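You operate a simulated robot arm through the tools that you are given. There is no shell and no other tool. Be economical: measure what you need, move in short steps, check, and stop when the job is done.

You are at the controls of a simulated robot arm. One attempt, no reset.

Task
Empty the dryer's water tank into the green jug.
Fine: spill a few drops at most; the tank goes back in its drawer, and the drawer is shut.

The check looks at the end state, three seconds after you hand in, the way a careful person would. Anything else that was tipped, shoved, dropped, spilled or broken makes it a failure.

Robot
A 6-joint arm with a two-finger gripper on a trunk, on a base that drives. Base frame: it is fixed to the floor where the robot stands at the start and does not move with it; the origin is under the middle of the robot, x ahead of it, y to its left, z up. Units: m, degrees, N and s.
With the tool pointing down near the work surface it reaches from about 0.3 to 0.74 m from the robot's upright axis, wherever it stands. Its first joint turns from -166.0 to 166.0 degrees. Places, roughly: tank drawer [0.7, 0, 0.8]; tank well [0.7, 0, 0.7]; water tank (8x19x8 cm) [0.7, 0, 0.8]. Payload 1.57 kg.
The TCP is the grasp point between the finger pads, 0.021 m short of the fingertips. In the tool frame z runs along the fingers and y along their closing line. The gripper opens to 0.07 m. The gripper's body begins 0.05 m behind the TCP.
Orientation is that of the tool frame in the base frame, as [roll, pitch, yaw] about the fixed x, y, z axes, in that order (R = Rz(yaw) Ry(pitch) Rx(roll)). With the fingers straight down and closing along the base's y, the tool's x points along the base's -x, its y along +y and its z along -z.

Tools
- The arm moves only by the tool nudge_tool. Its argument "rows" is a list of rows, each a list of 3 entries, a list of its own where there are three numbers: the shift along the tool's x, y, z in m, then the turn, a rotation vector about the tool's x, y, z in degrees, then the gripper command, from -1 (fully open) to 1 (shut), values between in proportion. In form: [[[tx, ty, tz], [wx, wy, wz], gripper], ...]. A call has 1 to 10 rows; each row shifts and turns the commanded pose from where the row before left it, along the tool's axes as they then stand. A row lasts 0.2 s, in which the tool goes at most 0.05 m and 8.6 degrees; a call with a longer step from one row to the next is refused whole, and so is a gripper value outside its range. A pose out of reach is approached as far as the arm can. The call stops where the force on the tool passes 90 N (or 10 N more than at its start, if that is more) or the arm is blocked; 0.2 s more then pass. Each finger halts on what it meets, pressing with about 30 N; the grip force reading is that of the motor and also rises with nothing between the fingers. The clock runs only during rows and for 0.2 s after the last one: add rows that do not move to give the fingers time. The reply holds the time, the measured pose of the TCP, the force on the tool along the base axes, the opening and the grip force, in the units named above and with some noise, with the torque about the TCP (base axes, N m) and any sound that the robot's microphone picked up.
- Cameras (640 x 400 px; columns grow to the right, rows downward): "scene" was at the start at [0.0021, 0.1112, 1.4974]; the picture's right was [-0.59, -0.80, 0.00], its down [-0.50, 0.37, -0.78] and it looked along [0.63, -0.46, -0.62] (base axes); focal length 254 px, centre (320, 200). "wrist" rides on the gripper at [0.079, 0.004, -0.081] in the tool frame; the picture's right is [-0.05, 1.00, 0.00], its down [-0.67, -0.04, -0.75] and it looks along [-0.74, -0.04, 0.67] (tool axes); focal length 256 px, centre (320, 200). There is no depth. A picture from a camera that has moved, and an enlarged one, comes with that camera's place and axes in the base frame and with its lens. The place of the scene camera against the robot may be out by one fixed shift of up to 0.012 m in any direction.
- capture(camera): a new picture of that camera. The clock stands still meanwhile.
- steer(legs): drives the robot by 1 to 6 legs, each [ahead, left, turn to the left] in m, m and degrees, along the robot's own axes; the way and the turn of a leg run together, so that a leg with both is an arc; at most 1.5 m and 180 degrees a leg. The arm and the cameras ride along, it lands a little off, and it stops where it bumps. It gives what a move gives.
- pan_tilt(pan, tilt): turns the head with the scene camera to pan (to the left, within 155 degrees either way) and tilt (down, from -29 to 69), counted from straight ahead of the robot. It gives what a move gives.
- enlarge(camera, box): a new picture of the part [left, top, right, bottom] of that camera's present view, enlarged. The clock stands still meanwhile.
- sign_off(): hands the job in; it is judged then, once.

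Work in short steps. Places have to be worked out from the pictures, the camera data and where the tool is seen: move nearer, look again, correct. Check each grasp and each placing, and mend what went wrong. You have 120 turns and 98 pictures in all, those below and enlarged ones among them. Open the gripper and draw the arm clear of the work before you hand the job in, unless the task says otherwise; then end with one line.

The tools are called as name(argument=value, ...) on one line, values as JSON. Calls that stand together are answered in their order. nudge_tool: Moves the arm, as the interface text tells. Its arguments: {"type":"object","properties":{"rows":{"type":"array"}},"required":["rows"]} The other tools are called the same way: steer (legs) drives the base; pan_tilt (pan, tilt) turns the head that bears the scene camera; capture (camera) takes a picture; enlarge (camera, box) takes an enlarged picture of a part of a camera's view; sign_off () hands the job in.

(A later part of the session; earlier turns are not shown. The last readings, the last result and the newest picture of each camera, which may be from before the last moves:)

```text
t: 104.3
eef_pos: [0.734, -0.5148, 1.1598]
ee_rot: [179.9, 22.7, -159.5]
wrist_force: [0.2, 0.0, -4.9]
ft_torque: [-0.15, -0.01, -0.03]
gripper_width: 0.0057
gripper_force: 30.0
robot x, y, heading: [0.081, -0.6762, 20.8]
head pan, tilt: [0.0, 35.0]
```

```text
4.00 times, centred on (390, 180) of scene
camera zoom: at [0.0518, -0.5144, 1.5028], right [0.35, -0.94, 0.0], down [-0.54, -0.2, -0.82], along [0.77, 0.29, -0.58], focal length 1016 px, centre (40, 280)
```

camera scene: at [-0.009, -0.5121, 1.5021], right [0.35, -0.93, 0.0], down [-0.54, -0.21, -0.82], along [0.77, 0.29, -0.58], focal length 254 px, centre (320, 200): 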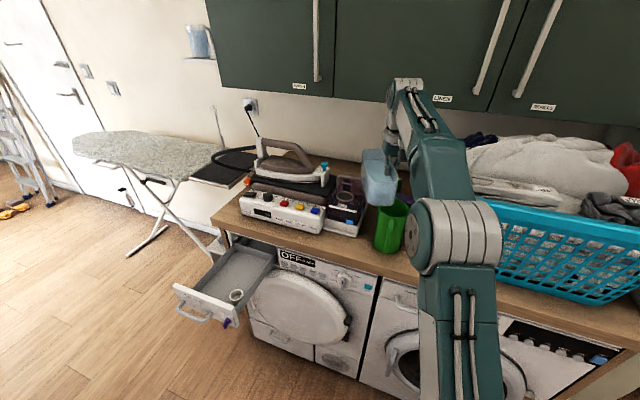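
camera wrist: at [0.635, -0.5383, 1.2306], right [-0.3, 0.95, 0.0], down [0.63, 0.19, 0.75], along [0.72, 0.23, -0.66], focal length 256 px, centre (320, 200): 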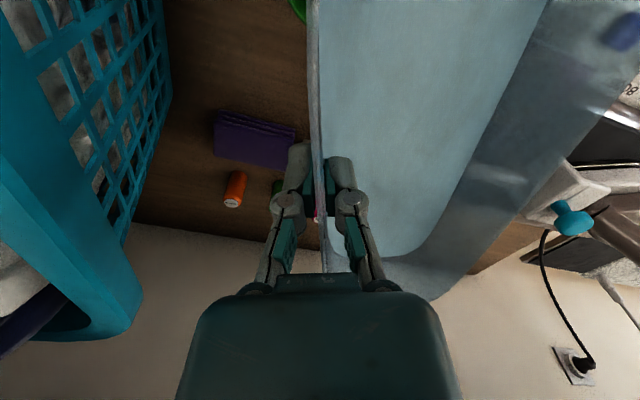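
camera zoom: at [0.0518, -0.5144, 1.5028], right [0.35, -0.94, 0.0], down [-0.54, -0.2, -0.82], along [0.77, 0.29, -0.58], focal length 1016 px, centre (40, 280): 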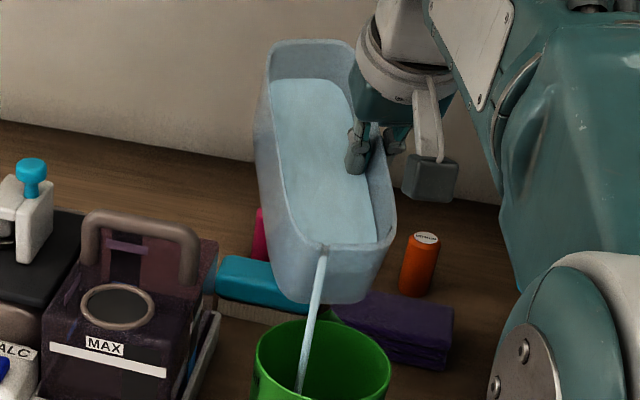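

Pouring has started, with the stream falling into the jug slightly near-left of centre. I'll shift 8 mm ahead and 5 mm right and let it flow.

nudge_tool(rows=[[[-0.0037, -0.0025, 0.0015], [0, 0, 0], 1], [[-0.0037, -0.0025, 0.0015], [0, 0, 0], 1], [[0, 0, 0], [0, 0, 0], 1], [[0, 0, 0], [0, 0, 0], 1], [[0, 0, 0], [0, 0, 0], 1]])

enlarge(camera="scene", box=[330, 130, 450, 270])

```text
t: 105.5
eef_pos: [0.7436, -0.5157, 1.1601]
ee_rot: [179.9, 22.7, -159.5]
wrist_force: [-0.3, -0.5, -4.7]
ft_torque: [-0.18, -0.05, -0.03]
gripper_width: 0.0062
gripper_force: 30.0
robot x, y, heading: [0.0838, -0.6777, 20.7]
head pan, tilt: [0.0, 35.0]
```

```text
2.86 times, centred on (390, 200) of scene
camera zoom: at [0.0518, -0.5145, 1.5028], right [0.35, -0.94, 0.0], down [-0.54, -0.2, -0.82], along [0.77, 0.29, -0.58], focal length 726 px, centre (120, 200)
```

zoom: 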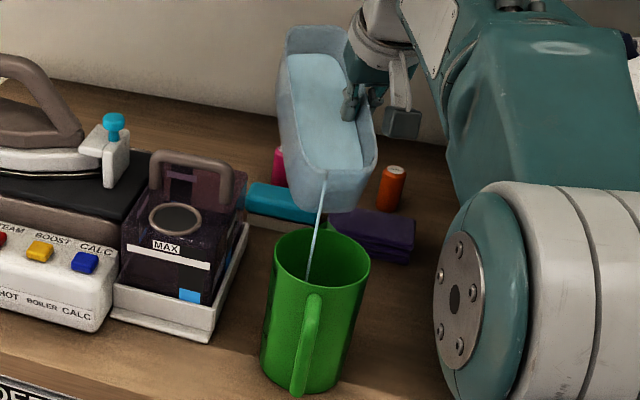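

The stream falls well within the jug mouth. Continue tilting gradually.

nudge_tool(rows=[[[-0.0006, 0, -0.0033], [0, -2, 0], 1], [[0, 0, 0], [0, 0, 0], 1], [[0, 0, 0], [0, 0, 0], 1], [[-0.0006, 0, -0.0033], [0, -2, 0], 1], [[0, 0, 0], [0, 0, 0], 1], [[0, 0, 0], [0, 0, 0], 1], [[-0.0006, 0, -0.0033], [0, -2, 0], 1], [[0, 0, 0], [0, 0, 0], 1], [[0, 0, 0], [0, 0, 0], 1]])

enlarge(camera="scene", box=[330, 130, 450, 270])

```text
t: 107.5
eef_pos: [0.7407, -0.518, 1.1693]
ee_rot: [179.9, 28.8, -159.6]
wrist_force: [0.3, -0.3, -4.7]
ft_torque: [-0.1, -0.01, 0.0]
gripper_width: 0.0061
gripper_force: 30.3
robot x, y, heading: [0.0843, -0.6748, 20.8]
head pan, tilt: [0.0, 35.0]
```

```text
2.86 times, centred on (390, 200) of scene
camera zoom: at [0.0516, -0.5145, 1.5028], right [0.35, -0.94, 0.0], down [-0.54, -0.2, -0.82], along [0.77, 0.29, -0.57], focal length 726 px, centre (120, 200)
```

zoom: 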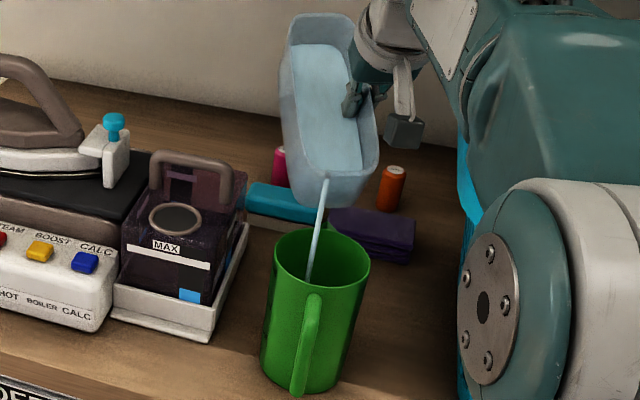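

nudge_tool(rows=[[[0.0006, 0, -0.0016], [0, -2, 0], 1], [[0, 0, 0], [0, 0, 0], 1], [[0.0006, 0, -0.0016], [0, -2, 0], 1], [[0, 0, 0], [0, 0, 0], 1], [[0.0006, 0, -0.0016], [0, -2, 0], 1], [[0, 0, 0], [0, 0, 0], 1], [[0.0006, 0, -0.0016], [0, -2, 0], 1], [[0, 0, 0], [0, 0, 0], 1], [[0, 0, 0], [0, 0, 0], 1]])

enlarge(camera="scene", box=[330, 130, 450, 270])

```text
t: 109.5
eef_pos: [0.7359, -0.5188, 1.1743]
ee_rot: [179.9, 36.8, -159.7]
wrist_force: [0.6, -0.3, -3.4]
ft_torque: [-0.08, -0.01, 0.01]
gripper_width: 0.0059
gripper_force: 30.4
robot x, y, heading: [0.0869, -0.6802, 20.6]
head pan, tilt: [0.0, 35.0]
```

```text
2.86 times, centred on (390, 200) of scene
camera zoom: at [0.0514, -0.5146, 1.5028], right [0.35, -0.94, 0.0], down [-0.54, -0.2, -0.82], along [0.77, 0.29, -0.57], focal length 726 px, centre (120, 200)
```

zoom: 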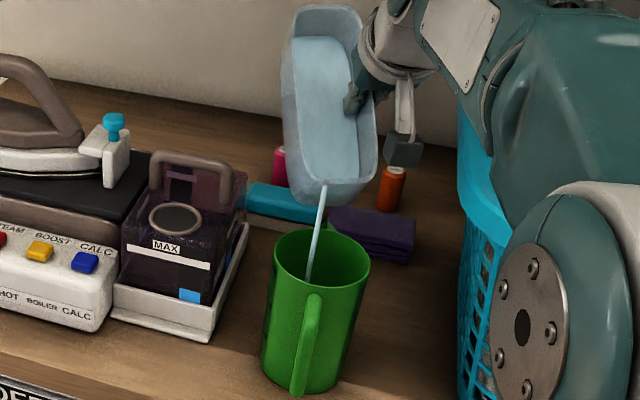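

nudge_tool(rows=[[[0.0006, 0, -0.0016], [0, -2, 0], 1], [[0, 0, 0], [0, 0, 0], 1], [[0.0006, 0, -0.0016], [0, -2, 0], 1], [[0, 0, 0], [0, 0, 0], 1], [[0.0006, 0, -0.0016], [0, -2, 0], 1], [[0, 0, 0], [0, 0, 0], 1], [[0.0006, 0, -0.0016], [0, -2, 0], 1], [[0, 0, 0], [0, 0, 0], 1], [[0.0006, 0, -0.0016], [0, -2, 0], 1], [[0, 0, 0], [0, 0, 0], 1]])

enlarge(camera="scene", box=[330, 130, 450, 270])

```text
t: 111.7
eef_pos: [0.7288, -0.5218, 1.1794]
ee_rot: [179.9, 46.9, -159.6]
wrist_force: [-0.7, 0.4, -2.8]
ft_torque: [-0.07, -0.03, 0.0]
gripper_width: 0.0063
gripper_force: 29.8
robot x, y, heading: [0.0892, -0.6797, 20.4]
head pan, tilt: [0.0, 35.0]
```

```text
2.86 times, centred on (390, 200) of scene
camera zoom: at [0.0513, -0.5146, 1.5028], right [0.35, -0.94, 0.0], down [-0.54, -0.2, -0.82], along [0.77, 0.29, -0.57], focal length 726 px, centre (120, 200)
```

zoom: 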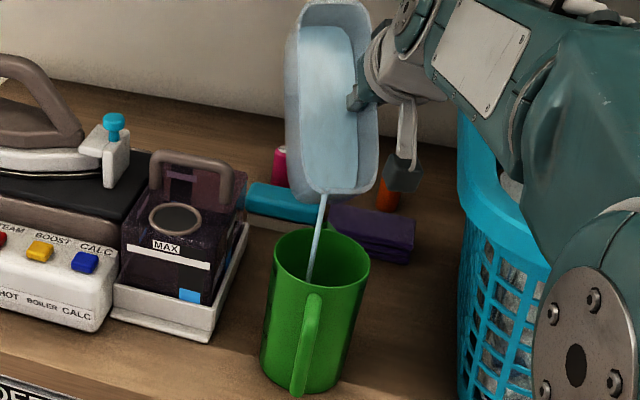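

Weight is falling steadily and the stream stays in the jug. Continue.

nudge_tool(rows=[[[0.0006, 0, -0.0018], [0, -2, 0], 1], [[0, 0, 0], [0, 0, 0], 1], [[0.0006, 0, -0.0018], [0, -2, 0], 1], [[0, 0, 0], [0, 0, 0], 1], [[0.0006, 0, -0.0018], [0, -2, 0], 1], [[0, 0, 0], [0, 0, 0], 1], [[0.0006, 0, -0.0018], [0, -2, 0], 1], [[0, 0, 0], [0, 0, 0], 1], [[0.0006, 0, -0.0018], [0, -2, 0], 1], [[0, 0, 0], [0, 0, 0], 1]])

capture(camera="scene")

```text
t: 113.9
eef_pos: [0.7222, -0.5249, 1.182]
ee_rot: [179.9, 57.0, -159.6]
wrist_force: [0.0, -0.1, -2.3]
ft_torque: [-0.11, -0.01, -0.03]
gripper_width: 0.0059
gripper_force: 30.2
robot x, y, heading: [0.0871, -0.6759, 20.4]
head pan, tilt: [0.0, 35.0]
```

```text
34 pictures are left
camera scene: at [0.0511, -0.5147, 1.5028], right [0.35, -0.94, 0.0], down [-0.54, -0.2, -0.82], along [0.77, 0.29, -0.57], focal length 254 px, centre (320, 200)
```

scene: 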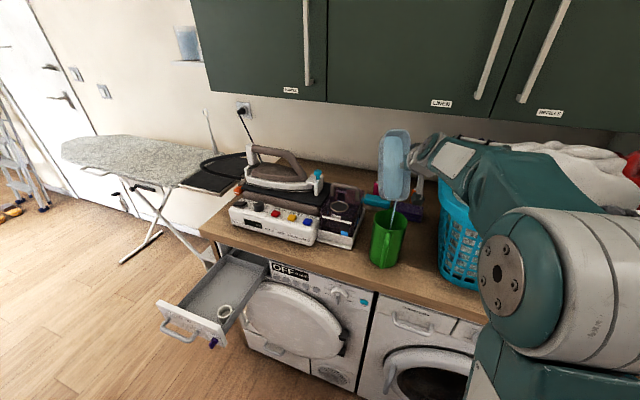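

Clear of the basket and jug. Continue tilting through the forearm-alignment range with smooth steps.

nudge_tool(rows=[[[0.0006, 0, -0.0018], [0, -2, 0], 1], [[0.0006, 0, -0.0018], [0, -2, 0], 1], [[0, 0, 0], [0, 0, 0], 1], [[0.0006, 0, -0.0018], [0, -2, 0], 1], [[0.0006, 0, -0.0018], [0, -2, 0], 1], [[0, 0, 0], [0, 0, 0], 1], [[0.0006, 0, -0.0018], [0, -2, 0], 1], [[0.0006, 0, -0.0018], [0, -2, 0], 1], [[0, 0, 0], [0, 0, 0], 1]])

enlarge(camera="scene", box=[330, 110, 510, 270])

```text
t: 115.9
eef_pos: [0.7108, -0.5304, 1.1842]
ee_rot: [179.8, 69.0, -159.7]
wrist_force: [0.4, -1.2, -1.9]
ft_torque: [-0.11, 0.0, 0.0]
gripper_width: 0.0062
gripper_force: 29.6
robot x, y, heading: [0.0825, -0.6788, 20.6]
head pan, tilt: [0.0, 35.0]
```

```text
2.50 times, centred on (420, 190) of scene
camera zoom: at [0.0509, -0.5147, 1.5028], right [0.35, -0.94, 0.0], down [-0.54, -0.2, -0.82], along [0.77, 0.29, -0.57], focal length 635 px, centre (70, 225)
```

zoom: 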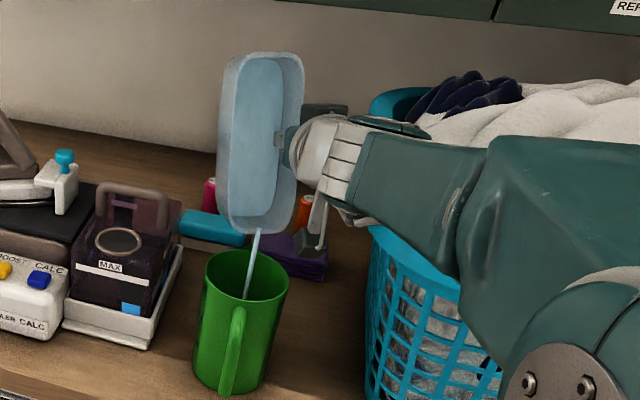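

nudge_tool(rows=[[[-0.0004, 0, -0.0035], [0, -3, 0], 1], [[-0.0004, 0, -0.0045], [0, -3, 0], 1], [[-0.0004, 0, -0.0045], [0, -3, 0], 1], [[-0.0004, 0, -0.0045], [0, -3, 0], 1], [[-0.0004, 0, -0.0045], [0, -3, 0], 1], [[0, 0, 0], [0, 0, 0], 1], [[0, 0, 0], [0, 0, 0], 1]])

enlarge(camera="scene", box=[330, 110, 510, 270])

```text
t: 117.5
eef_pos: [0.6909, -0.537, 1.1914]
ee_rot: [179.1, 83.8, -160.3]
wrist_force: [-0.1, 0.0, -1.6]
ft_torque: [-0.05, 0.01, -0.01]
gripper_width: 0.006
gripper_force: 30.0
robot x, y, heading: [0.0883, -0.6788, 20.8]
head pan, tilt: [0.0, 35.0]
```

```text
2.50 times, centred on (420, 190) of scene
camera zoom: at [0.0508, -0.5147, 1.5028], right [0.35, -0.94, 0.0], down [-0.54, -0.2, -0.82], along [0.77, 0.29, -0.57], focal length 635 px, centre (70, 225)
```

zoom: 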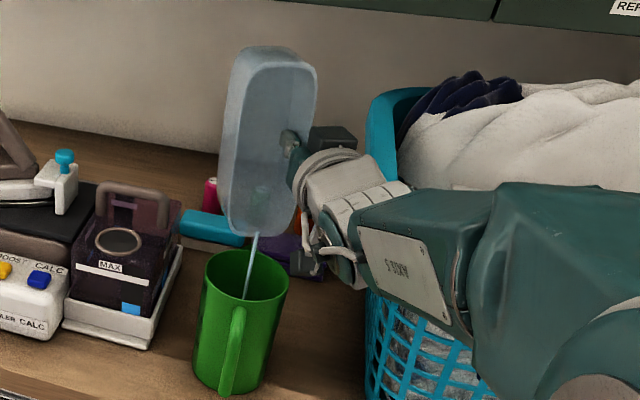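

Nearly empty. Continue past vertical to drain the rest.

nudge_tool(rows=[[[-0.0006, 0, -0.0045], [0, -3, 0], 1], [[-0.0006, 0, -0.0045], [0, -3, 0], 1], [[-0.0006, 0, -0.0045], [0, -3, 0], 1], [[-0.0006, 0, -0.0045], [0, -3, 0], 1], [[-0.0006, 0, -0.0045], [0, -3, 0], 1], [[0, 0, 0], [0, 0, 0], 1], [[0, 0, 0], [0, 0, 0], 1], [[0, 0, 0], [0, 0, 0], 1]])

enlarge(camera="scene", box=[330, 110, 510, 270])

```text
t: 119.5
eef_pos: [0.6773, -0.547, 1.2361]
ee_rot: [-2.4, 76.4, 19.3]
wrist_force: [0.7, 0.5, -0.8]
ft_torque: [-0.04, 0.02, 0.0]
gripper_width: 0.006
gripper_force: 29.9
robot x, y, heading: [0.0834, -0.6771, 20.7]
head pan, tilt: [0.0, 35.0]
stopped in row 8: the arm was blocked; the commanded pose is now the measured one
```

```text
2.50 times, centred on (420, 190) of scene
camera zoom: at [0.0431, -0.5057, 1.5021], right [0.36, -0.93, 0.01], down [-0.53, -0.21, -0.82], along [0.77, 0.29, -0.57], focal length 635 px, centre (70, 225)
```

zoom: 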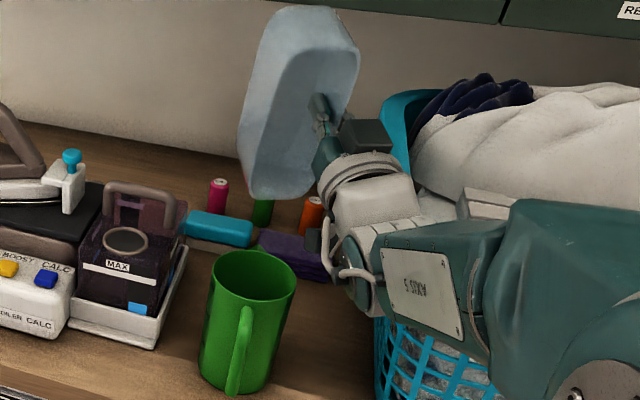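

The arm reports blocked and the head has shifted slightly, so something is touching. I'll look at the whole scene before moving.

capture(camera="scene")

capture(camera="wrist")

```text
30 pictures are left
camera scene: at [0.0431, -0.5057, 1.5021], right [0.36, -0.93, 0.01], down [-0.53, -0.21, -0.82], along [0.77, 0.29, -0.57], focal length 254 px, centre (320, 200)
```

scene: 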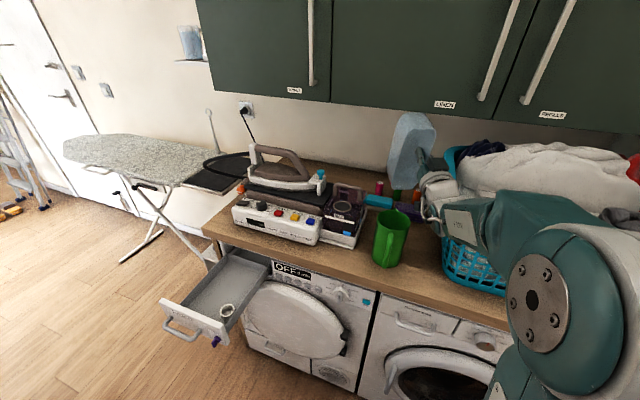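

```text
29 pictures are left
camera wrist: at [0.6205, -0.5668, 1.1407], right [-0.38, 0.92, 0.04], down [-0.81, -0.35, 0.47], along [0.45, 0.14, 0.88], focal length 256 px, centre (320, 200)
```

wrist: 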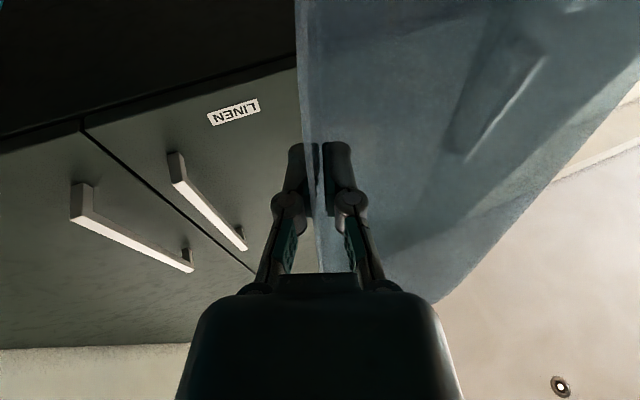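

The forearm appears to be resting low over the basket front/counter. The tank has stopped running (weight ≈ 0.8 N), so I'll lift straight up a few cm to relieve the contact.

nudge_tool(rows=[[[-0.01, 0, 0.0024], [0, 0, 0], 1], [[-0.01, 0, 0.0024], [0, 0, 0], 1], [[-0.01, 0, 0.0024], [0, 0, 0], 1]])

capture(camera="scene")

```text
t: 120.3
eef_pos: [0.6806, -0.5514, 1.2527]
ee_rot: [-0.6, 78.0, 20.4]
wrist_force: [0.5, -0.3, -1.4]
ft_torque: [-0.02, -0.02, -0.01]
gripper_width: 0.0061
gripper_force: 29.4
robot x, y, heading: [0.0819, -0.6765, 20.6]
head pan, tilt: [0.0, 35.0]
```

```text
28 pictures are left
camera scene: at [0.0515, -0.5165, 1.503], right [0.35, -0.94, 0.0], down [-0.54, -0.2, -0.82], along [0.77, 0.29, -0.57], focal length 254 px, centre (320, 200)
```

scene: 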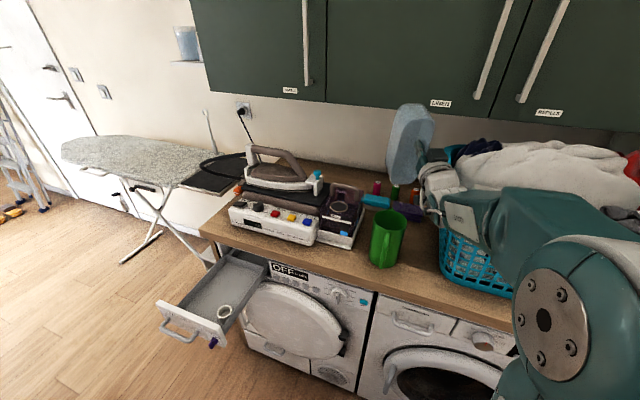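

Contact relieved and the basket hasn't moved. Now pitch the (empty) tank back, staying above the jug so any drips land in it.

nudge_tool(rows=[[[0, 0, 0], [0, 5, 0], 1], [[0, 0, 0], [0, 5, 0], 1], [[0, 0, 0], [0, 5, 0], 1], [[0, 0, 0], [0, 5, 0], 1], [[0, 0, 0], [0, 5, 0], 1], [[0, 0, 0], [0, 5, 0], 1], [[0, 0, 0], [0, 5, 0], 1], [[0, 0, 0], [0, 5, 0], 1]])

capture(camera="scene")

```text
t: 122.1
eef_pos: [0.6779, -0.5502, 1.2547]
ee_rot: [-179.4, 62.1, -158.3]
wrist_force: [1.0, -0.9, -0.5]
ft_torque: [-0.06, 0.0, 0.02]
gripper_width: 0.006
gripper_force: 29.4
robot x, y, heading: [0.0841, -0.6752, 20.7]
head pan, tilt: [0.0, 35.0]
```

```text
27 pictures are left
camera scene: at [0.0507, -0.5146, 1.5029], right [0.35, -0.94, 0.0], down [-0.54, -0.2, -0.82], along [0.77, 0.29, -0.57], focal length 254 px, centre (320, 200)
```

scene: 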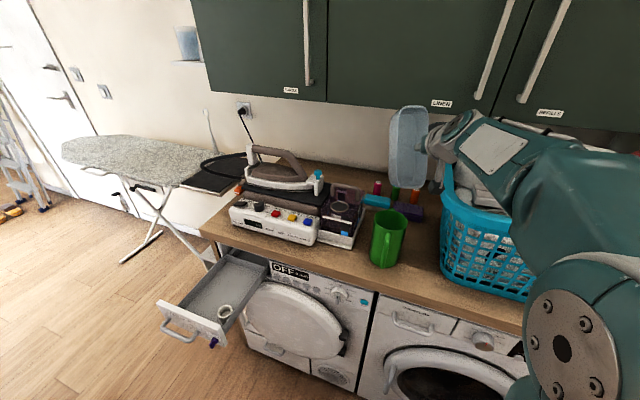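

Clean return crossing. I'll check the tank's inside and the jug/counter, then continue levelling.

enlarge(camera="scene", box=[340, 90, 460, 280])

nudge_tool(rows=[[[0, 0, 0], [0, 6, 0], 1], [[0, 0, 0], [0, 6, 0], 1], [[0, 0, 0], [0, 6, 0], 1], [[0, 0, 0], [0, 6, 0], 1], [[0, 0, 0], [0, 6, 0], 1], [[0, 0, 0], [0, 6, 0], 1], [[0, 0, 0], [0, 6, 0], 1]])

```text
2.11 times, centred on (400, 185) of scene
camera zoom: at [0.0507, -0.5146, 1.5029], right [0.35, -0.94, 0.0], down [-0.54, -0.2, -0.82], along [0.77, 0.29, -0.57], focal length 535 px, centre (152, 232)
```

zoom: 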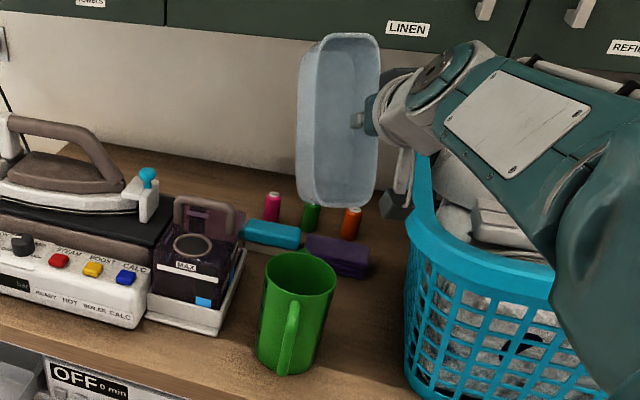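

```text
t: 123.7
eef_pos: [0.6788, -0.5508, 1.2555]
ee_rot: [-179.7, 20.1, -158.9]
wrist_force: [-1.0, -0.3, -1.4]
ft_torque: [-0.03, -0.02, -0.02]
gripper_width: 0.0063
gripper_force: 29.7
robot x, y, heading: [0.0856, -0.674, 20.7]
head pan, tilt: [0.0, 35.0]
```

Tank is empty and the counter is dry. Back straight out, turn to face the dryer, and strafe back to the drawer.

steer(legs=[[-0.31, 0, 0], [0, 0, -20.6]])

nudge_tool(rows=[[[0, 0.01, 0.02], [0, 5, 0], 1], [[0, 0.01, 0.02], [0, 5, 0], 1], [[0, 0.02, 0.02], [0, 5, 0], 1], [[0, 0.02, 0.02], [0, 5, 0], 1]])

```text
t: 126.9
eef_pos: [0.3905, -0.8803, 1.2547]
ee_rot: [-179.7, 20.2, -179.8]
wrist_force: [-0.8, 0.5, -0.5]
ft_torque: [-0.03, 0.02, 0.01]
gripper_width: 0.0061
gripper_force: 30.0
robot x, y, heading: [-0.2081, -0.7867, -0.2]
head pan, tilt: [0.0, 35.0]
```

```text
t: 127.9
eef_pos: [0.4082, -0.8223, 1.1814]
ee_rot: [-179.7, 0.3, -179.9]
wrist_force: [-0.5, -0.5, -1.2]
ft_torque: [-0.01, -0.04, 0.04]
gripper_width: 0.0061
gripper_force: 30.0
robot x, y, heading: [-0.2077, -0.7858, -0.1]
head pan, tilt: [0.0, 35.0]
```

Level again with no reach warnings. Strafe back in front of the drawer.

steer(legs=[[-0.016, 0.39, 0], [0, 0.39, 0]])

pan_tilt(pan=0, tilt=45)

enlarge(camera="scene", box=[300, 100, 460, 240])

```text
t: 132.5
eef_pos: [0.3965, -0.0436, 1.1822]
ee_rot: [180.0, 0.2, -179.8]
wrist_force: [-0.4, -0.4, -1.4]
ft_torque: [-0.08, -0.01, 0.02]
gripper_width: 0.0059
gripper_force: 30.5
robot x, y, heading: [-0.2196, -0.0055, -0.1]
head pan, tilt: [0.0, 35.0]
```

```text
t: 133.2
eef_pos: [0.3965, -0.0431, 1.1823]
ee_rot: [-179.8, 0.2, -179.8]
wrist_force: [0.9, -0.3, -0.1]
ft_torque: [-0.05, 0.01, 0.0]
gripper_width: 0.0061
gripper_force: 29.8
robot x, y, heading: [-0.2194, -0.0081, 0.0]
head pan, tilt: [0.0, 45.0]
```

```text
2.86 times, centred on (380, 170) of scene
camera zoom: at [-0.204, 0.1544, 1.4882], right [0.0, -1.0, 0.0], down [-0.71, 0.0, -0.71], along [0.71, 0.0, -0.71], focal length 726 px, centre (149, 286)
```

zoom: 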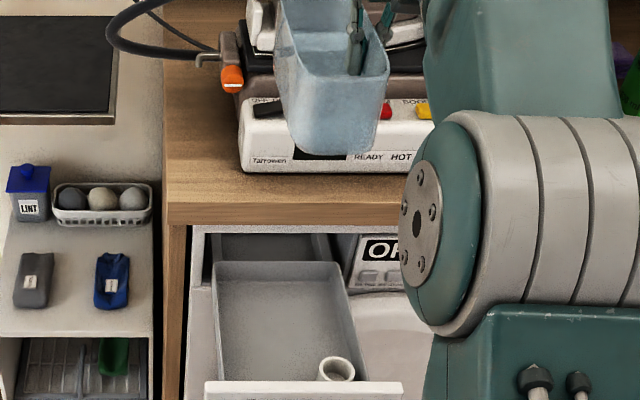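

The drawer is as I left it. Return to the recorded lift path: above (0.431, −0.032), then lower.

nudge_tool(rows=[[[-0.017, 0.0055, 0.02], [0, 0, 0.4], 1], [[-0.017, 0.0055, 0.02], [0, 0, 0.3], 1], [[0, 0, 0.03], [0, 0, 0], 1], [[0, 0, 0.03], [0, 0, 0], 1], [[0, 0, 0.03], [0, 0, 0], 1], [[0, 0, 0.03], [0, 0, 0], 1], [[0, 0, 0.03], [0, 0, 0], 1], [[0, 0, 0.03], [0, 0, 0], 1], [[0, 0, 0.03], [0, 0, 0], 1]])

enlarge(camera="scene", box=[320, 140, 440, 240])

```text
t: 135.2
eef_pos: [0.4304, -0.03, 0.9305]
ee_rot: [-179.7, 0.3, 179.5]
wrist_force: [-0.1, 0.0, -0.1]
ft_torque: [0.0, -0.03, 0.01]
gripper_width: 0.0059
gripper_force: 29.8
robot x, y, heading: [-0.2172, -0.0067, -0.2]
head pan, tilt: [0.0, 45.0]
```

```text
4.00 times, centred on (380, 190) of scene
camera zoom: at [-0.2039, 0.1575, 1.488], right [0.0, -1.0, 0.0], down [-0.71, 0.0, -0.71], along [0.71, 0.0, -0.71], focal length 1016 px, centre (80, 240)
```

zoom: 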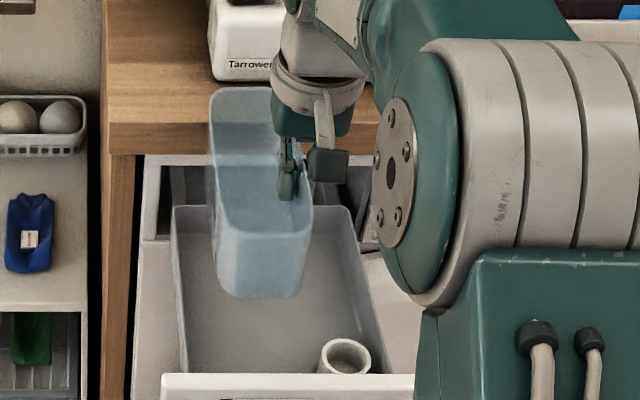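

Alignment looks right. Descend, then shift 1 cm back to the seated position.

nudge_tool(rows=[[[0, -0.001, 0.02], [0, 0, 0], 1], [[0, -0.001, 0.02], [0, 0, 0], 1], [[0, 0, 0.02], [0, 0, 0], 1], [[0, 0, 0.02], [0, 0, 0], 1], [[-0.004, 0, 0.015], [0, 0, 0], 1], [[-0.004, 0, 0.015], [0, 0, 0], 1], [[-0.001, 0, 0.015], [0, 0, 0], 1], [[0, 0, 0.01], [0, 0, 0], 1]])

enlarge(camera="scene", box=[320, 140, 440, 240])

```text
t: 137.0
eef_pos: [0.4403, -0.0335, 0.7968]
ee_rot: [-179.7, 0.3, 179.5]
wrist_force: [-0.2, -0.8, -2.0]
ft_torque: [-0.04, -0.02, -0.02]
gripper_width: 0.0058
gripper_force: 30.3
robot x, y, heading: [-0.2198, -0.0046, -0.2]
head pan, tilt: [0.0, 45.0]
```

```text
4.00 times, centred on (380, 190) of scene
camera zoom: at [-0.2037, 0.1575, 1.488], right [0.0, -1.0, 0.0], down [-0.71, 0.0, -0.71], along [0.71, 0.0, -0.71], focal length 1016 px, centre (80, 240)
```

zoom: 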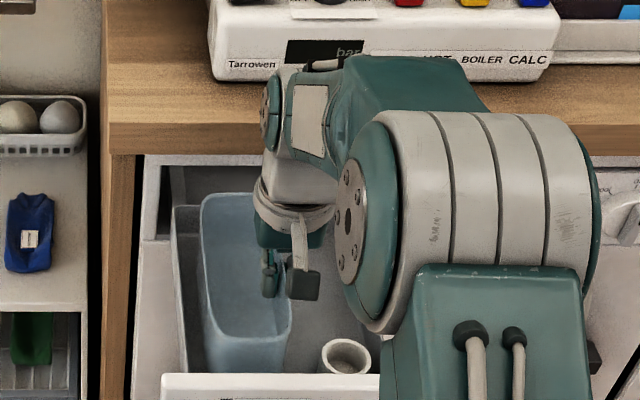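

Tank is inside the drawer, 1.5 cm from seating. Lower slowly until contact.

nudge_tool(rows=[[[0, 0.001, 0.005], [0, 0, 0], 1], [[0, 0, 0.005], [0, 0, 0], 1], [[0, 0, 0.004], [0, 0, 0], 1], [[0, 0, 0.001], [0, 0, 0], 1], [[0, 0, 0], [0, 0, 0], 1]])

capture(camera="wrist")

```text
t: 138.2
eef_pos: [0.4408, -0.0322, 0.7826]
ee_rot: [-179.7, 0.3, 179.5]
wrist_force: [-0.3, 0.1, 1.2]
ft_torque: [0.01, -0.17, -0.05]
gripper_width: 0.006
gripper_force: 30.2
robot x, y, heading: [-0.2218, -0.0026, 0.1]
head pan, tilt: [0.0, 45.0]
```

```text
22 pictures are left
camera wrist: at [0.3627, -0.0276, 0.8636], right [0.06, 1.0, 0.0], down [0.66, -0.04, 0.75], along [0.75, -0.05, -0.66], focal length 256 px, centre (320, 200)
```

wrist: 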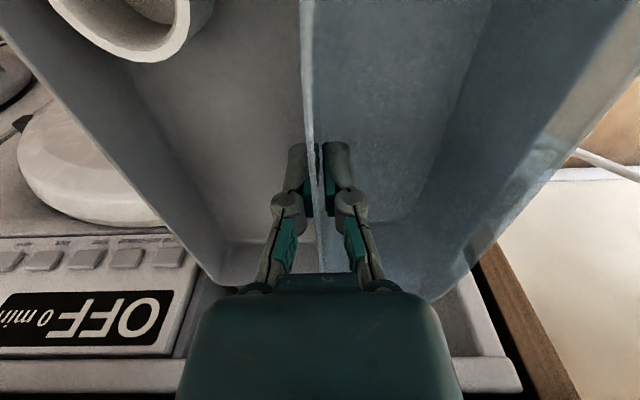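

Seated exactly as before (z 0.7826, slight upward force) and the tank is empty. Open and lift away.

nudge_tool(rows=[[[0, 0, 0], [0, 0, 0], 0.5], [[0, 0, 0], [0, 0, 0], 0], [[0, 0, 0], [0, 0, 0], 0], [[0, 0, -0.02], [0, 0, 0], 0], [[0, 0, -0.03], [0, 0, 0], 0], [[0, 0, -0.04], [0, 0, 0], -1], [[0, 0, -0.04], [0, 0, 0], -1], [[0, 0, -0.04], [0, 0, 0], -1]])

enlarge(camera="scene", box=[320, 140, 440, 240])

```text
t: 140.0
eef_pos: [0.4444, -0.0307, 0.9511]
ee_rot: [-179.6, 0.2, 179.5]
wrist_force: [-0.8, -0.1, 0.6]
ft_torque: [-0.01, 0.02, -0.02]
gripper_width: 0.0699
gripper_force: 0.0
robot x, y, heading: [-0.2194, -0.0021, 0.1]
head pan, tilt: [0.0, 45.0]
```

```text
4.00 times, centred on (380, 190) of scene
camera zoom: at [-0.2038, 0.1576, 1.488], right [0.0, -1.0, 0.0], down [-0.71, 0.0, -0.71], along [0.71, 0.0, -0.71], focal length 1016 px, centre (80, 240)
```

zoom: 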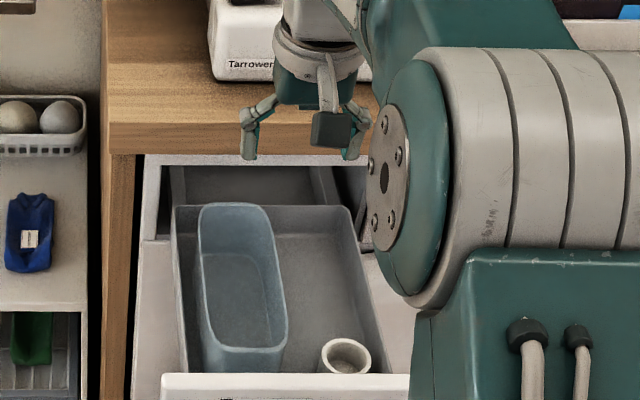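

Tank is back in place. Now to shut the drawer: back the base off, pitch the tool forward with fingers closed, and push the panel above the handle.

nudge_tool(rows=[[[0.03, 0.005, -0.01], [0, 0, 0], 0], [[0.03, 0.005, 0], [0, 0, 0], 1], [[0.03, 0.005, 0], [0, 0, 0], 1], [[0.005, 0.01, 0], [0, 0, 0], 1]])

steer(legs=[[-0.22, 0, 0]])

nudge_tool(rows=[[[0, 0, 0], [0, -7, 0], 1], [[0, 0, 0], [0, -7, 0], 1], [[0, 0, 0], [0, -7, 0], 1], [[0, 0, 0], [0, -7, 0], 1], [[0, 0, 0], [0, -7, 0], 1], [[0, 0, 0], [0, -7, 0], 1], [[0, 0, 0], [0, -7, 0], 1], [[0, 0, 0], [0, -7, 0], 1], [[0, 0, 0], [0, -7, 0], 1]])

capture(camera="scene")

```text
t: 141.0
eef_pos: [0.3455, -0.0048, 0.9599]
ee_rot: [-179.8, 0.3, 179.4]
wrist_force: [-0.6, -0.7, -0.7]
ft_torque: [0.0, 0.0, 0.01]
gripper_width: 0.0002
gripper_force: 28.7
robot x, y, heading: [-0.2206, -0.0069, 0.0]
head pan, tilt: [0.0, 45.0]
```

```text
t: 142.7
eef_pos: [0.1457, -0.003, 0.9609]
ee_rot: [-179.8, 0.4, -180.0]
wrist_force: [0.0, -0.6, -0.1]
ft_torque: [-0.01, 0.03, 0.01]
gripper_width: 0.0001
gripper_force: 28.6
robot x, y, heading: [-0.4212, -0.0044, 0.5]
head pan, tilt: [0.0, 45.0]
```

```text
t: 144.7
eef_pos: [0.1479, 0.0012, 0.9604]
ee_rot: [-179.3, 63.6, -179.3]
wrist_force: [-0.5, -0.5, 0.0]
ft_torque: [0.01, 0.02, 0.03]
gripper_width: 0.0
gripper_force: 28.6
out of reach, approached as far as the arm can: row 6
robot x, y, heading: [-0.4131, -0.0065, 0.5]
head pan, tilt: [0.0, 45.0]
```

```text
20 pictures are left
camera scene: at [-0.3964, 0.1468, 1.4915], right [0.01, -1.0, -0.01], down [-0.71, 0.0, -0.7], along [0.7, 0.01, -0.71], focal length 254 px, centre (320, 200)
```

scene: 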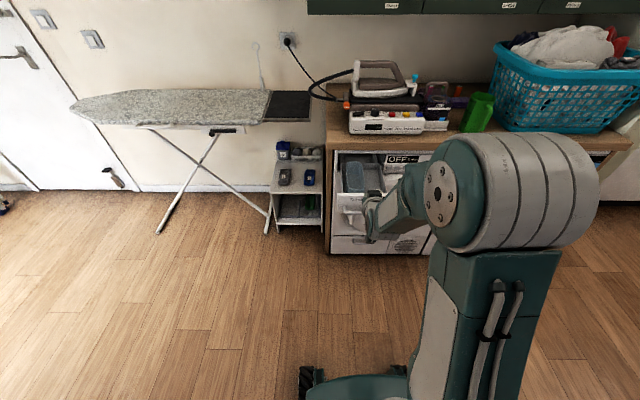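

The base stopped slightly short and sits a hair tilted, so it may have touched something behind. Let me look back.

pan_tilt(pan=150, tilt=50)

capture(camera="scene")

pan_tilt(pan=-150, tilt=50)

capture(camera="scene")

```text
t: 147.0
eef_pos: [0.1477, 0.0029, 0.96]
ee_rot: [-179.3, 63.5, -179.4]
wrist_force: [-0.7, -0.1, 0.0]
ft_torque: [-0.01, -0.02, 0.0]
gripper_width: 0.0
gripper_force: 28.8
robot x, y, heading: [-0.4157, -0.0058, 0.3]
head pan, tilt: [150.0, 50.0]
```

```text
19 pictures are left
camera scene: at [-0.5447, 0.1842, 1.4852], right [0.49, 0.87, 0.0], down [0.66, -0.37, -0.65], along [-0.56, 0.32, -0.76], focal length 254 px, centre (320, 200)
```

scene: 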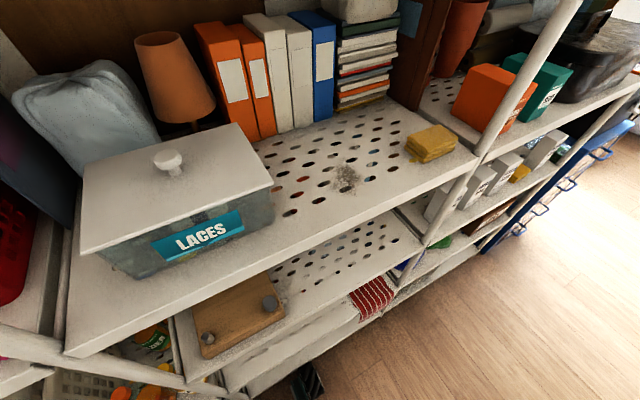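

```text
t: 151.1
eef_pos: [0.1491, 0.0015, 0.9587]
ee_rot: [-179.2, 63.6, -179.3]
wrist_force: [0.1, 0.6, -0.1]
ft_torque: [-0.02, 0.02, 0.01]
gripper_width: 0.0
gripper_force: 28.6
robot x, y, heading: [-0.4113, -0.0072, 0.4]
head pan, tilt: [-150.0, 50.0]
```

```text
18 pictures are left
camera scene: at [-0.5441, 0.1071, 1.4848], right [-0.51, 0.86, 0.01], down [0.66, 0.39, -0.64], along [-0.56, -0.32, -0.77], focal length 254 px, centre (320, 200)
```

scene: 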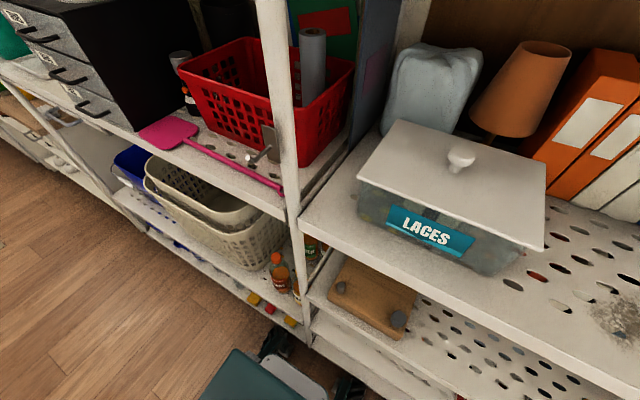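

There's a shelf right behind and the base merely touched it; nothing looks disturbed. Drive 4 cm forward off it and face the drawer again.

steer(legs=[[0.04, 0, 0]])

pan_tilt(pan=0, tilt=45)

enlarge(camera="scene", box=[310, 130, 450, 250])

```text
t: 152.0
eef_pos: [0.1809, 0.0001, 0.9572]
ee_rot: [-179.4, 63.6, -179.3]
wrist_force: [-0.6, -0.4, -0.7]
ft_torque: [0.02, -0.02, 0.0]
gripper_width: 0.0
gripper_force: 28.4
robot x, y, heading: [-0.3804, -0.0099, 0.4]
head pan, tilt: [-150.0, 50.0]
```

```text
t: 154.4
eef_pos: [0.1812, 0.0035, 0.9584]
ee_rot: [-179.0, 63.6, -179.1]
wrist_force: [-0.1, 0.7, -0.2]
ft_torque: [0.03, 0.0, 0.02]
gripper_width: 0.0001
gripper_force: 28.5
robot x, y, heading: [-0.379, -0.006, 0.6]
head pan, tilt: [0.0, 45.0]
```

```text
3.33 times, centred on (380, 190) of scene
camera zoom: at [-0.3665, 0.1546, 1.488], right [0.01, -1.0, 0.0], down [-0.71, -0.01, -0.71], along [0.71, 0.01, -0.71], focal length 847 px, centre (120, 233)
```

zoom: 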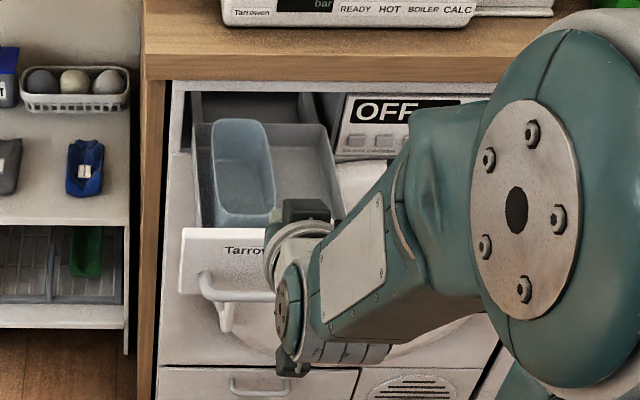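

Level again. Panel front is at x≈0.305, with its top at z≈0.82 and the bar at 0.76. Move the closed fingertips in front of the panel at z≈0.79.

nudge_tool(rows=[[[0.0168, -0.0033, 0.024], [0, 0, 0], 1], [[0.0168, -0.0033, 0.024], [0, 0, 0], 1], [[0.0168, -0.0033, 0.024], [0, 0, 0], 1], [[0.0168, -0.0033, 0.024], [0, 0, 0], 1], [[0.0168, -0.0033, 0.024], [0, 0, 0], 1], [[0.0168, -0.0033, 0.024], [0, 0, 0], 1]])

capture(camera="wrist")

enlarge(camera="scene", box=[310, 130, 450, 250])

```text
t: 155.8
eef_pos: [0.2671, -0.0205, 0.8005]
ee_rot: [-179.1, 63.6, -179.2]
wrist_force: [0.6, 0.0, 0.6]
ft_torque: [0.02, 0.02, 0.02]
gripper_width: 0.0
gripper_force: 28.9
robot x, y, heading: [-0.3814, -0.0124, 0.5]
head pan, tilt: [0.0, 45.0]
```

```text
16 pictures are left
camera wrist: at [0.1606, -0.0167, 0.7646], right [0.02, 1.0, 0.04], down [-0.37, -0.03, 0.93], along [0.93, -0.04, 0.37], focal length 256 px, centre (320, 200)
```

wrist: 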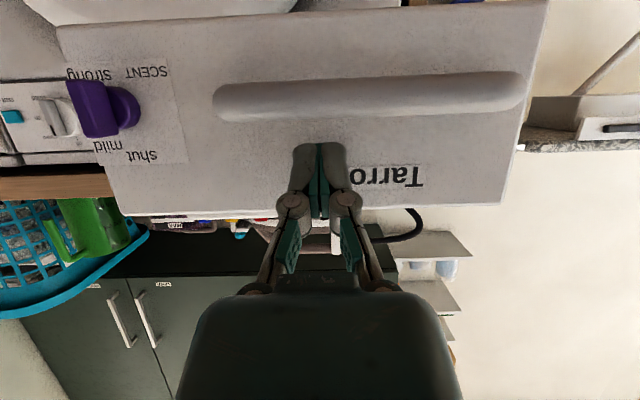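

```text
3.33 times, centred on (380, 190) of scene
camera zoom: at [-0.3658, 0.1544, 1.488], right [0.01, -1.0, 0.0], down [-0.71, -0.01, -0.71], along [0.71, 0.01, -0.71], focal length 847 px, centre (120, 233)
```

zoom: 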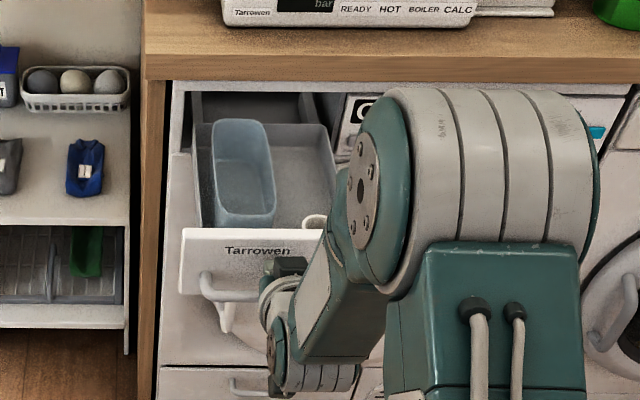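

Fingertips are against the label zone, clear of the bar and scent knob. Push forward steadily.

nudge_tool(rows=[[[-0.0067, 0, 0.0134], [0, 0, 0], 1], [[-0.0067, 0, 0.0134], [0, 0, 0], 1], [[-0.0067, 0, 0.0134], [0, 0, 0], 1], [[-0.0067, 0, 0.0134], [0, 0, 0], 1], [[-0.0067, 0, 0.0134], [0, 0, 0], 1], [[-0.0067, 0, 0.0134], [0, 0, 0], 1], [[-0.0067, 0, 0.0134], [0, 0, 0], 1], [[-0.0067, 0, 0.0134], [0, 0, 0], 1]])

capture(camera="wrist")

```text
t: 157.6
eef_pos: [0.3844, -0.0167, 0.803]
ee_rot: [-179.1, 63.5, -179.1]
wrist_force: [-1.0, -0.8, -0.2]
ft_torque: [0.02, 0.03, 0.0]
gripper_width: 0.0001
gripper_force: 28.6
robot x, y, heading: [-0.383, -0.01, 0.5]
head pan, tilt: [0.0, 45.0]
```

```text
14 pictures are left
camera wrist: at [0.2785, -0.0132, 0.7674], right [0.02, 1.0, 0.04], down [-0.37, -0.03, 0.93], along [0.93, -0.04, 0.37], focal length 256 px, centre (320, 200)
```

wrist: 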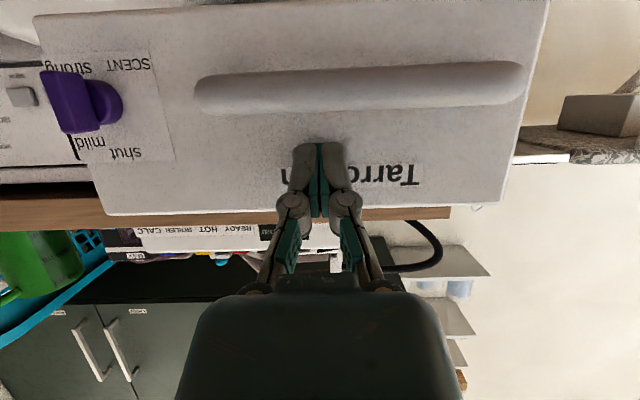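

The drawer slides in straight (panel now ≈0.40). Continue by driving the base forward gently.

steer(legs=[[0.1, 0, 0]])

capture(camera="wrist")

```text
t: 158.7
eef_pos: [0.488, -0.015, 0.8014]
ee_rot: [-179.0, 63.6, -179.1]
wrist_force: [-0.2, 0.1, 0.1]
ft_torque: [0.02, 0.02, 0.0]
gripper_width: 0.0
gripper_force: 29.0
robot x, y, heading: [-0.2811, -0.007, 0.5]
head pan, tilt: [0.0, 45.0]
```

```text
13 pictures are left
camera wrist: at [0.3804, -0.0122, 0.7676], right [0.02, 1.0, 0.04], down [-0.37, -0.03, 0.93], along [0.93, -0.04, 0.37], focal length 256 px, centre (320, 200)
```

wrist: 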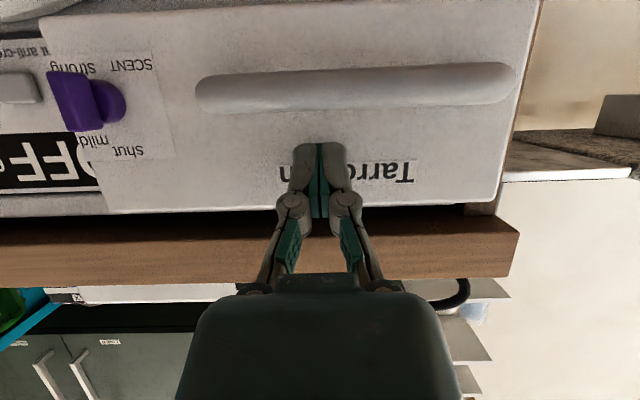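

About 6 cm left. Drive 5 cm more, then finish with the arm while watching the force.

steer(legs=[[0.05, 0, 0]])

nudge_tool(rows=[[[-0.0027, 0, 0.0054], [0, 0, 0], 1], [[-0.0027, 0, 0.0054], [0, 0, 0], 1], [[0, 0, 0], [0, 0, 0], 1]])

capture(camera="wrist")

```text
t: 159.7
eef_pos: [0.536, -0.0159, 0.8031]
ee_rot: [-179.0, 63.5, -179.1]
wrist_force: [-22.1, -0.4, 3.9]
ft_torque: [0.01, -0.01, -0.03]
gripper_width: 0.0059
gripper_force: 28.7
robot x, y, heading: [-0.229, -0.004, 0.3]
head pan, tilt: [0.0, 45.0]
```

```text
t: 160.2
eef_pos: [0.5357, -0.0158, 0.801]
ee_rot: [-179.2, 63.0, -179.2]
wrist_force: [-44.3, 0.4, 22.7]
ft_torque: [0.0, -0.38, -0.07]
gripper_width: 0.006
gripper_force: 28.4
robot x, y, heading: [-0.233, -0.008, 0.5]
head pan, tilt: [0.0, 45.0]
stopped in row 2: the force on the tool passed its limit at 100 N (the readings are from after the stop); the commanded pose is now the measured one
```

```text
12 pictures are left
camera wrist: at [0.4289, -0.0115, 0.7672], right [0.02, 1.0, 0.04], down [-0.36, -0.03, 0.93], along [0.93, -0.04, 0.36], focal length 256 px, centre (320, 200)
```

wrist: 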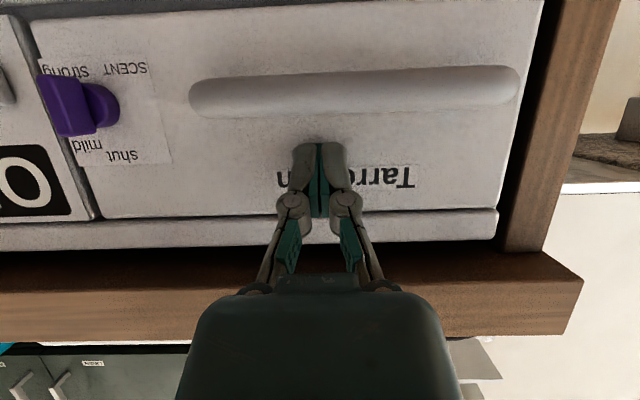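

The drawer hit its stop (tip x≈0.555, same as the closed panel earlier). Back off and inspect for flushness.

nudge_tool(rows=[[[0.0045, 0, -0.009], [0, 0, 0], 1], [[0.009, 0, -0.018], [0, 0, 0], 1], [[0.013, 0, -0.027], [0, 0, 0], 1], [[0.013, 0, -0.027], [0, 0, 0], 1], [[0.013, 0, -0.027], [0, 0, 0], 1]])

capture(camera="wrist")

enlarge(camera="scene", box=[320, 140, 480, 240])

```text
t: 161.4
eef_pos: [0.418, -0.0159, 0.8013]
ee_rot: [-179.2, 62.9, -179.2]
wrist_force: [0.5, -0.1, 0.7]
ft_torque: [-0.03, -0.03, -0.01]
gripper_width: 0.0003
gripper_force: 28.9
robot x, y, heading: [-0.2296, -0.0069, 0.6]
head pan, tilt: [0.0, 45.0]
```

```text
11 pictures are left
camera wrist: at [0.3113, -0.0133, 0.7667], right [0.02, 1.0, 0.04], down [-0.36, -0.03, 0.93], along [0.93, -0.04, 0.36], focal length 256 px, centre (320, 200)
```

wrist: 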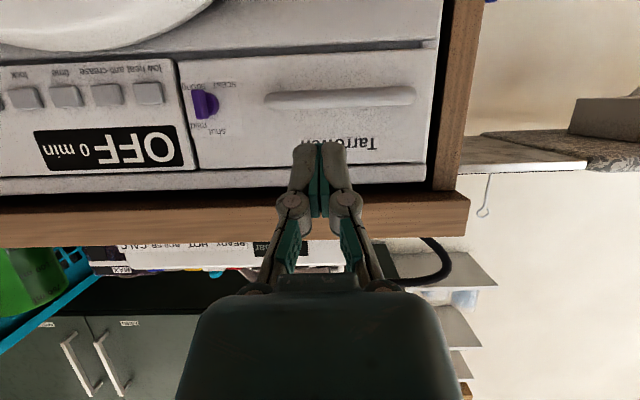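

```text
4.00 times, centred on (400, 190) of scene
camera zoom: at [-0.2159, 0.1558, 1.488], right [0.01, -1.0, 0.0], down [-0.71, -0.01, -0.71], along [0.71, 0.01, -0.71], focal length 1016 px, centre (0, 240)
```

zoom: 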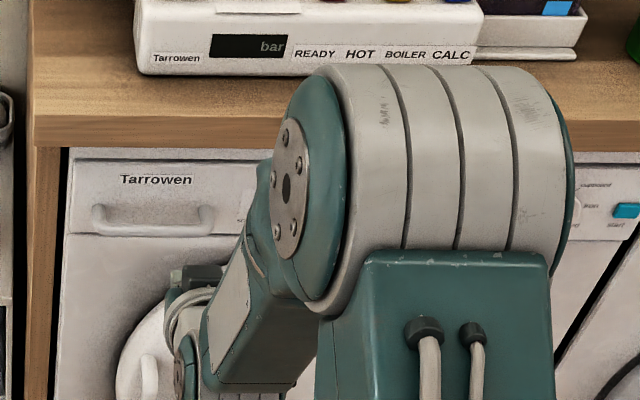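

enlarge(camera="wrist", box=[100, 30, 460, 220])

```text
1.78 times, centred on (280, 125) of wrist
camera zoom: at [0.3113, -0.0133, 0.7667], right [0.02, 1.0, 0.04], down [-0.36, -0.03, 0.93], along [0.93, -0.04, 0.36], focal length 455 px, centre (391, 333)
```

zoom: 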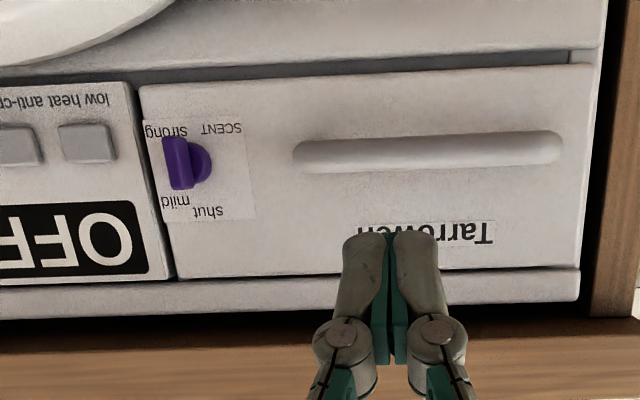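

The drawer is flush and shut. Open the gripper, lift the arm clear, and take a final look at the counter.

steer(legs=[[-0.08, 0, 0]])

nudge_tool(rows=[[[-0.02, 0, -0.01], [0, 0, 0], -1], [[-0.03, 0, -0.015], [0, 0, 0], -1], [[-0.03, 0, -0.015], [0, 0, 0], -1], [[-0.03, 0, -0.015], [0, 0, 0], -1]])

pan_tilt(pan=-20, tilt=38)

capture(camera="scene")

```text
t: 162.4
eef_pos: [0.3387, -0.0163, 0.8]
ee_rot: [-179.0, 62.9, -179.1]
wrist_force: [0.0, -0.7, -0.2]
ft_torque: [-0.02, -0.02, -0.02]
gripper_width: 0.0003
gripper_force: 29.2
robot x, y, heading: [-0.3117, -0.0089, 0.4]
head pan, tilt: [0.0, 45.0]
```

```text
t: 163.4
eef_pos: [0.3401, -0.0114, 0.9262]
ee_rot: [-179.0, 62.9, -179.2]
wrist_force: [0.3, 0.4, 0.3]
ft_torque: [0.01, -0.02, 0.02]
gripper_width: 0.0699
gripper_force: 0.1
robot x, y, heading: [-0.31, -0.0059, 0.5]
head pan, tilt: [0.0, 45.0]
```

```text
t: 164.3
eef_pos: [0.3391, -0.0126, 0.9245]
ee_rot: [-179.1, 62.9, -179.2]
wrist_force: [0.2, 0.1, 0.8]
ft_torque: [0.02, 0.01, 0.01]
gripper_width: 0.07
gripper_force: 0.2
robot x, y, heading: [-0.3104, -0.0081, 0.4]
head pan, tilt: [-20.0, 38.0]
```

```text
8 pictures are left
camera scene: at [-0.2963, 0.1257, 1.4982], right [-0.33, -0.94, 0.0], down [-0.58, 0.2, -0.79], along [0.74, -0.26, -0.62], focal length 254 px, centre (320, 200)
```

scene: 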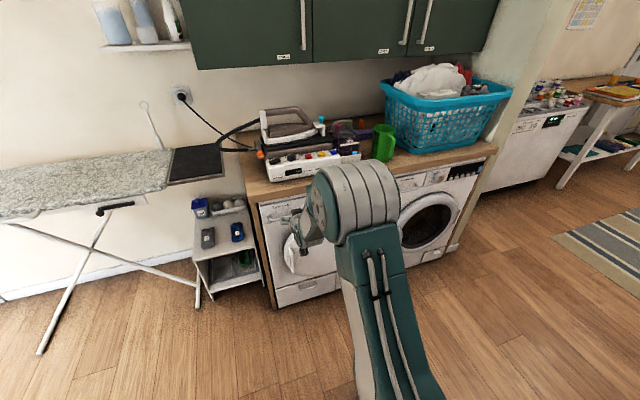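

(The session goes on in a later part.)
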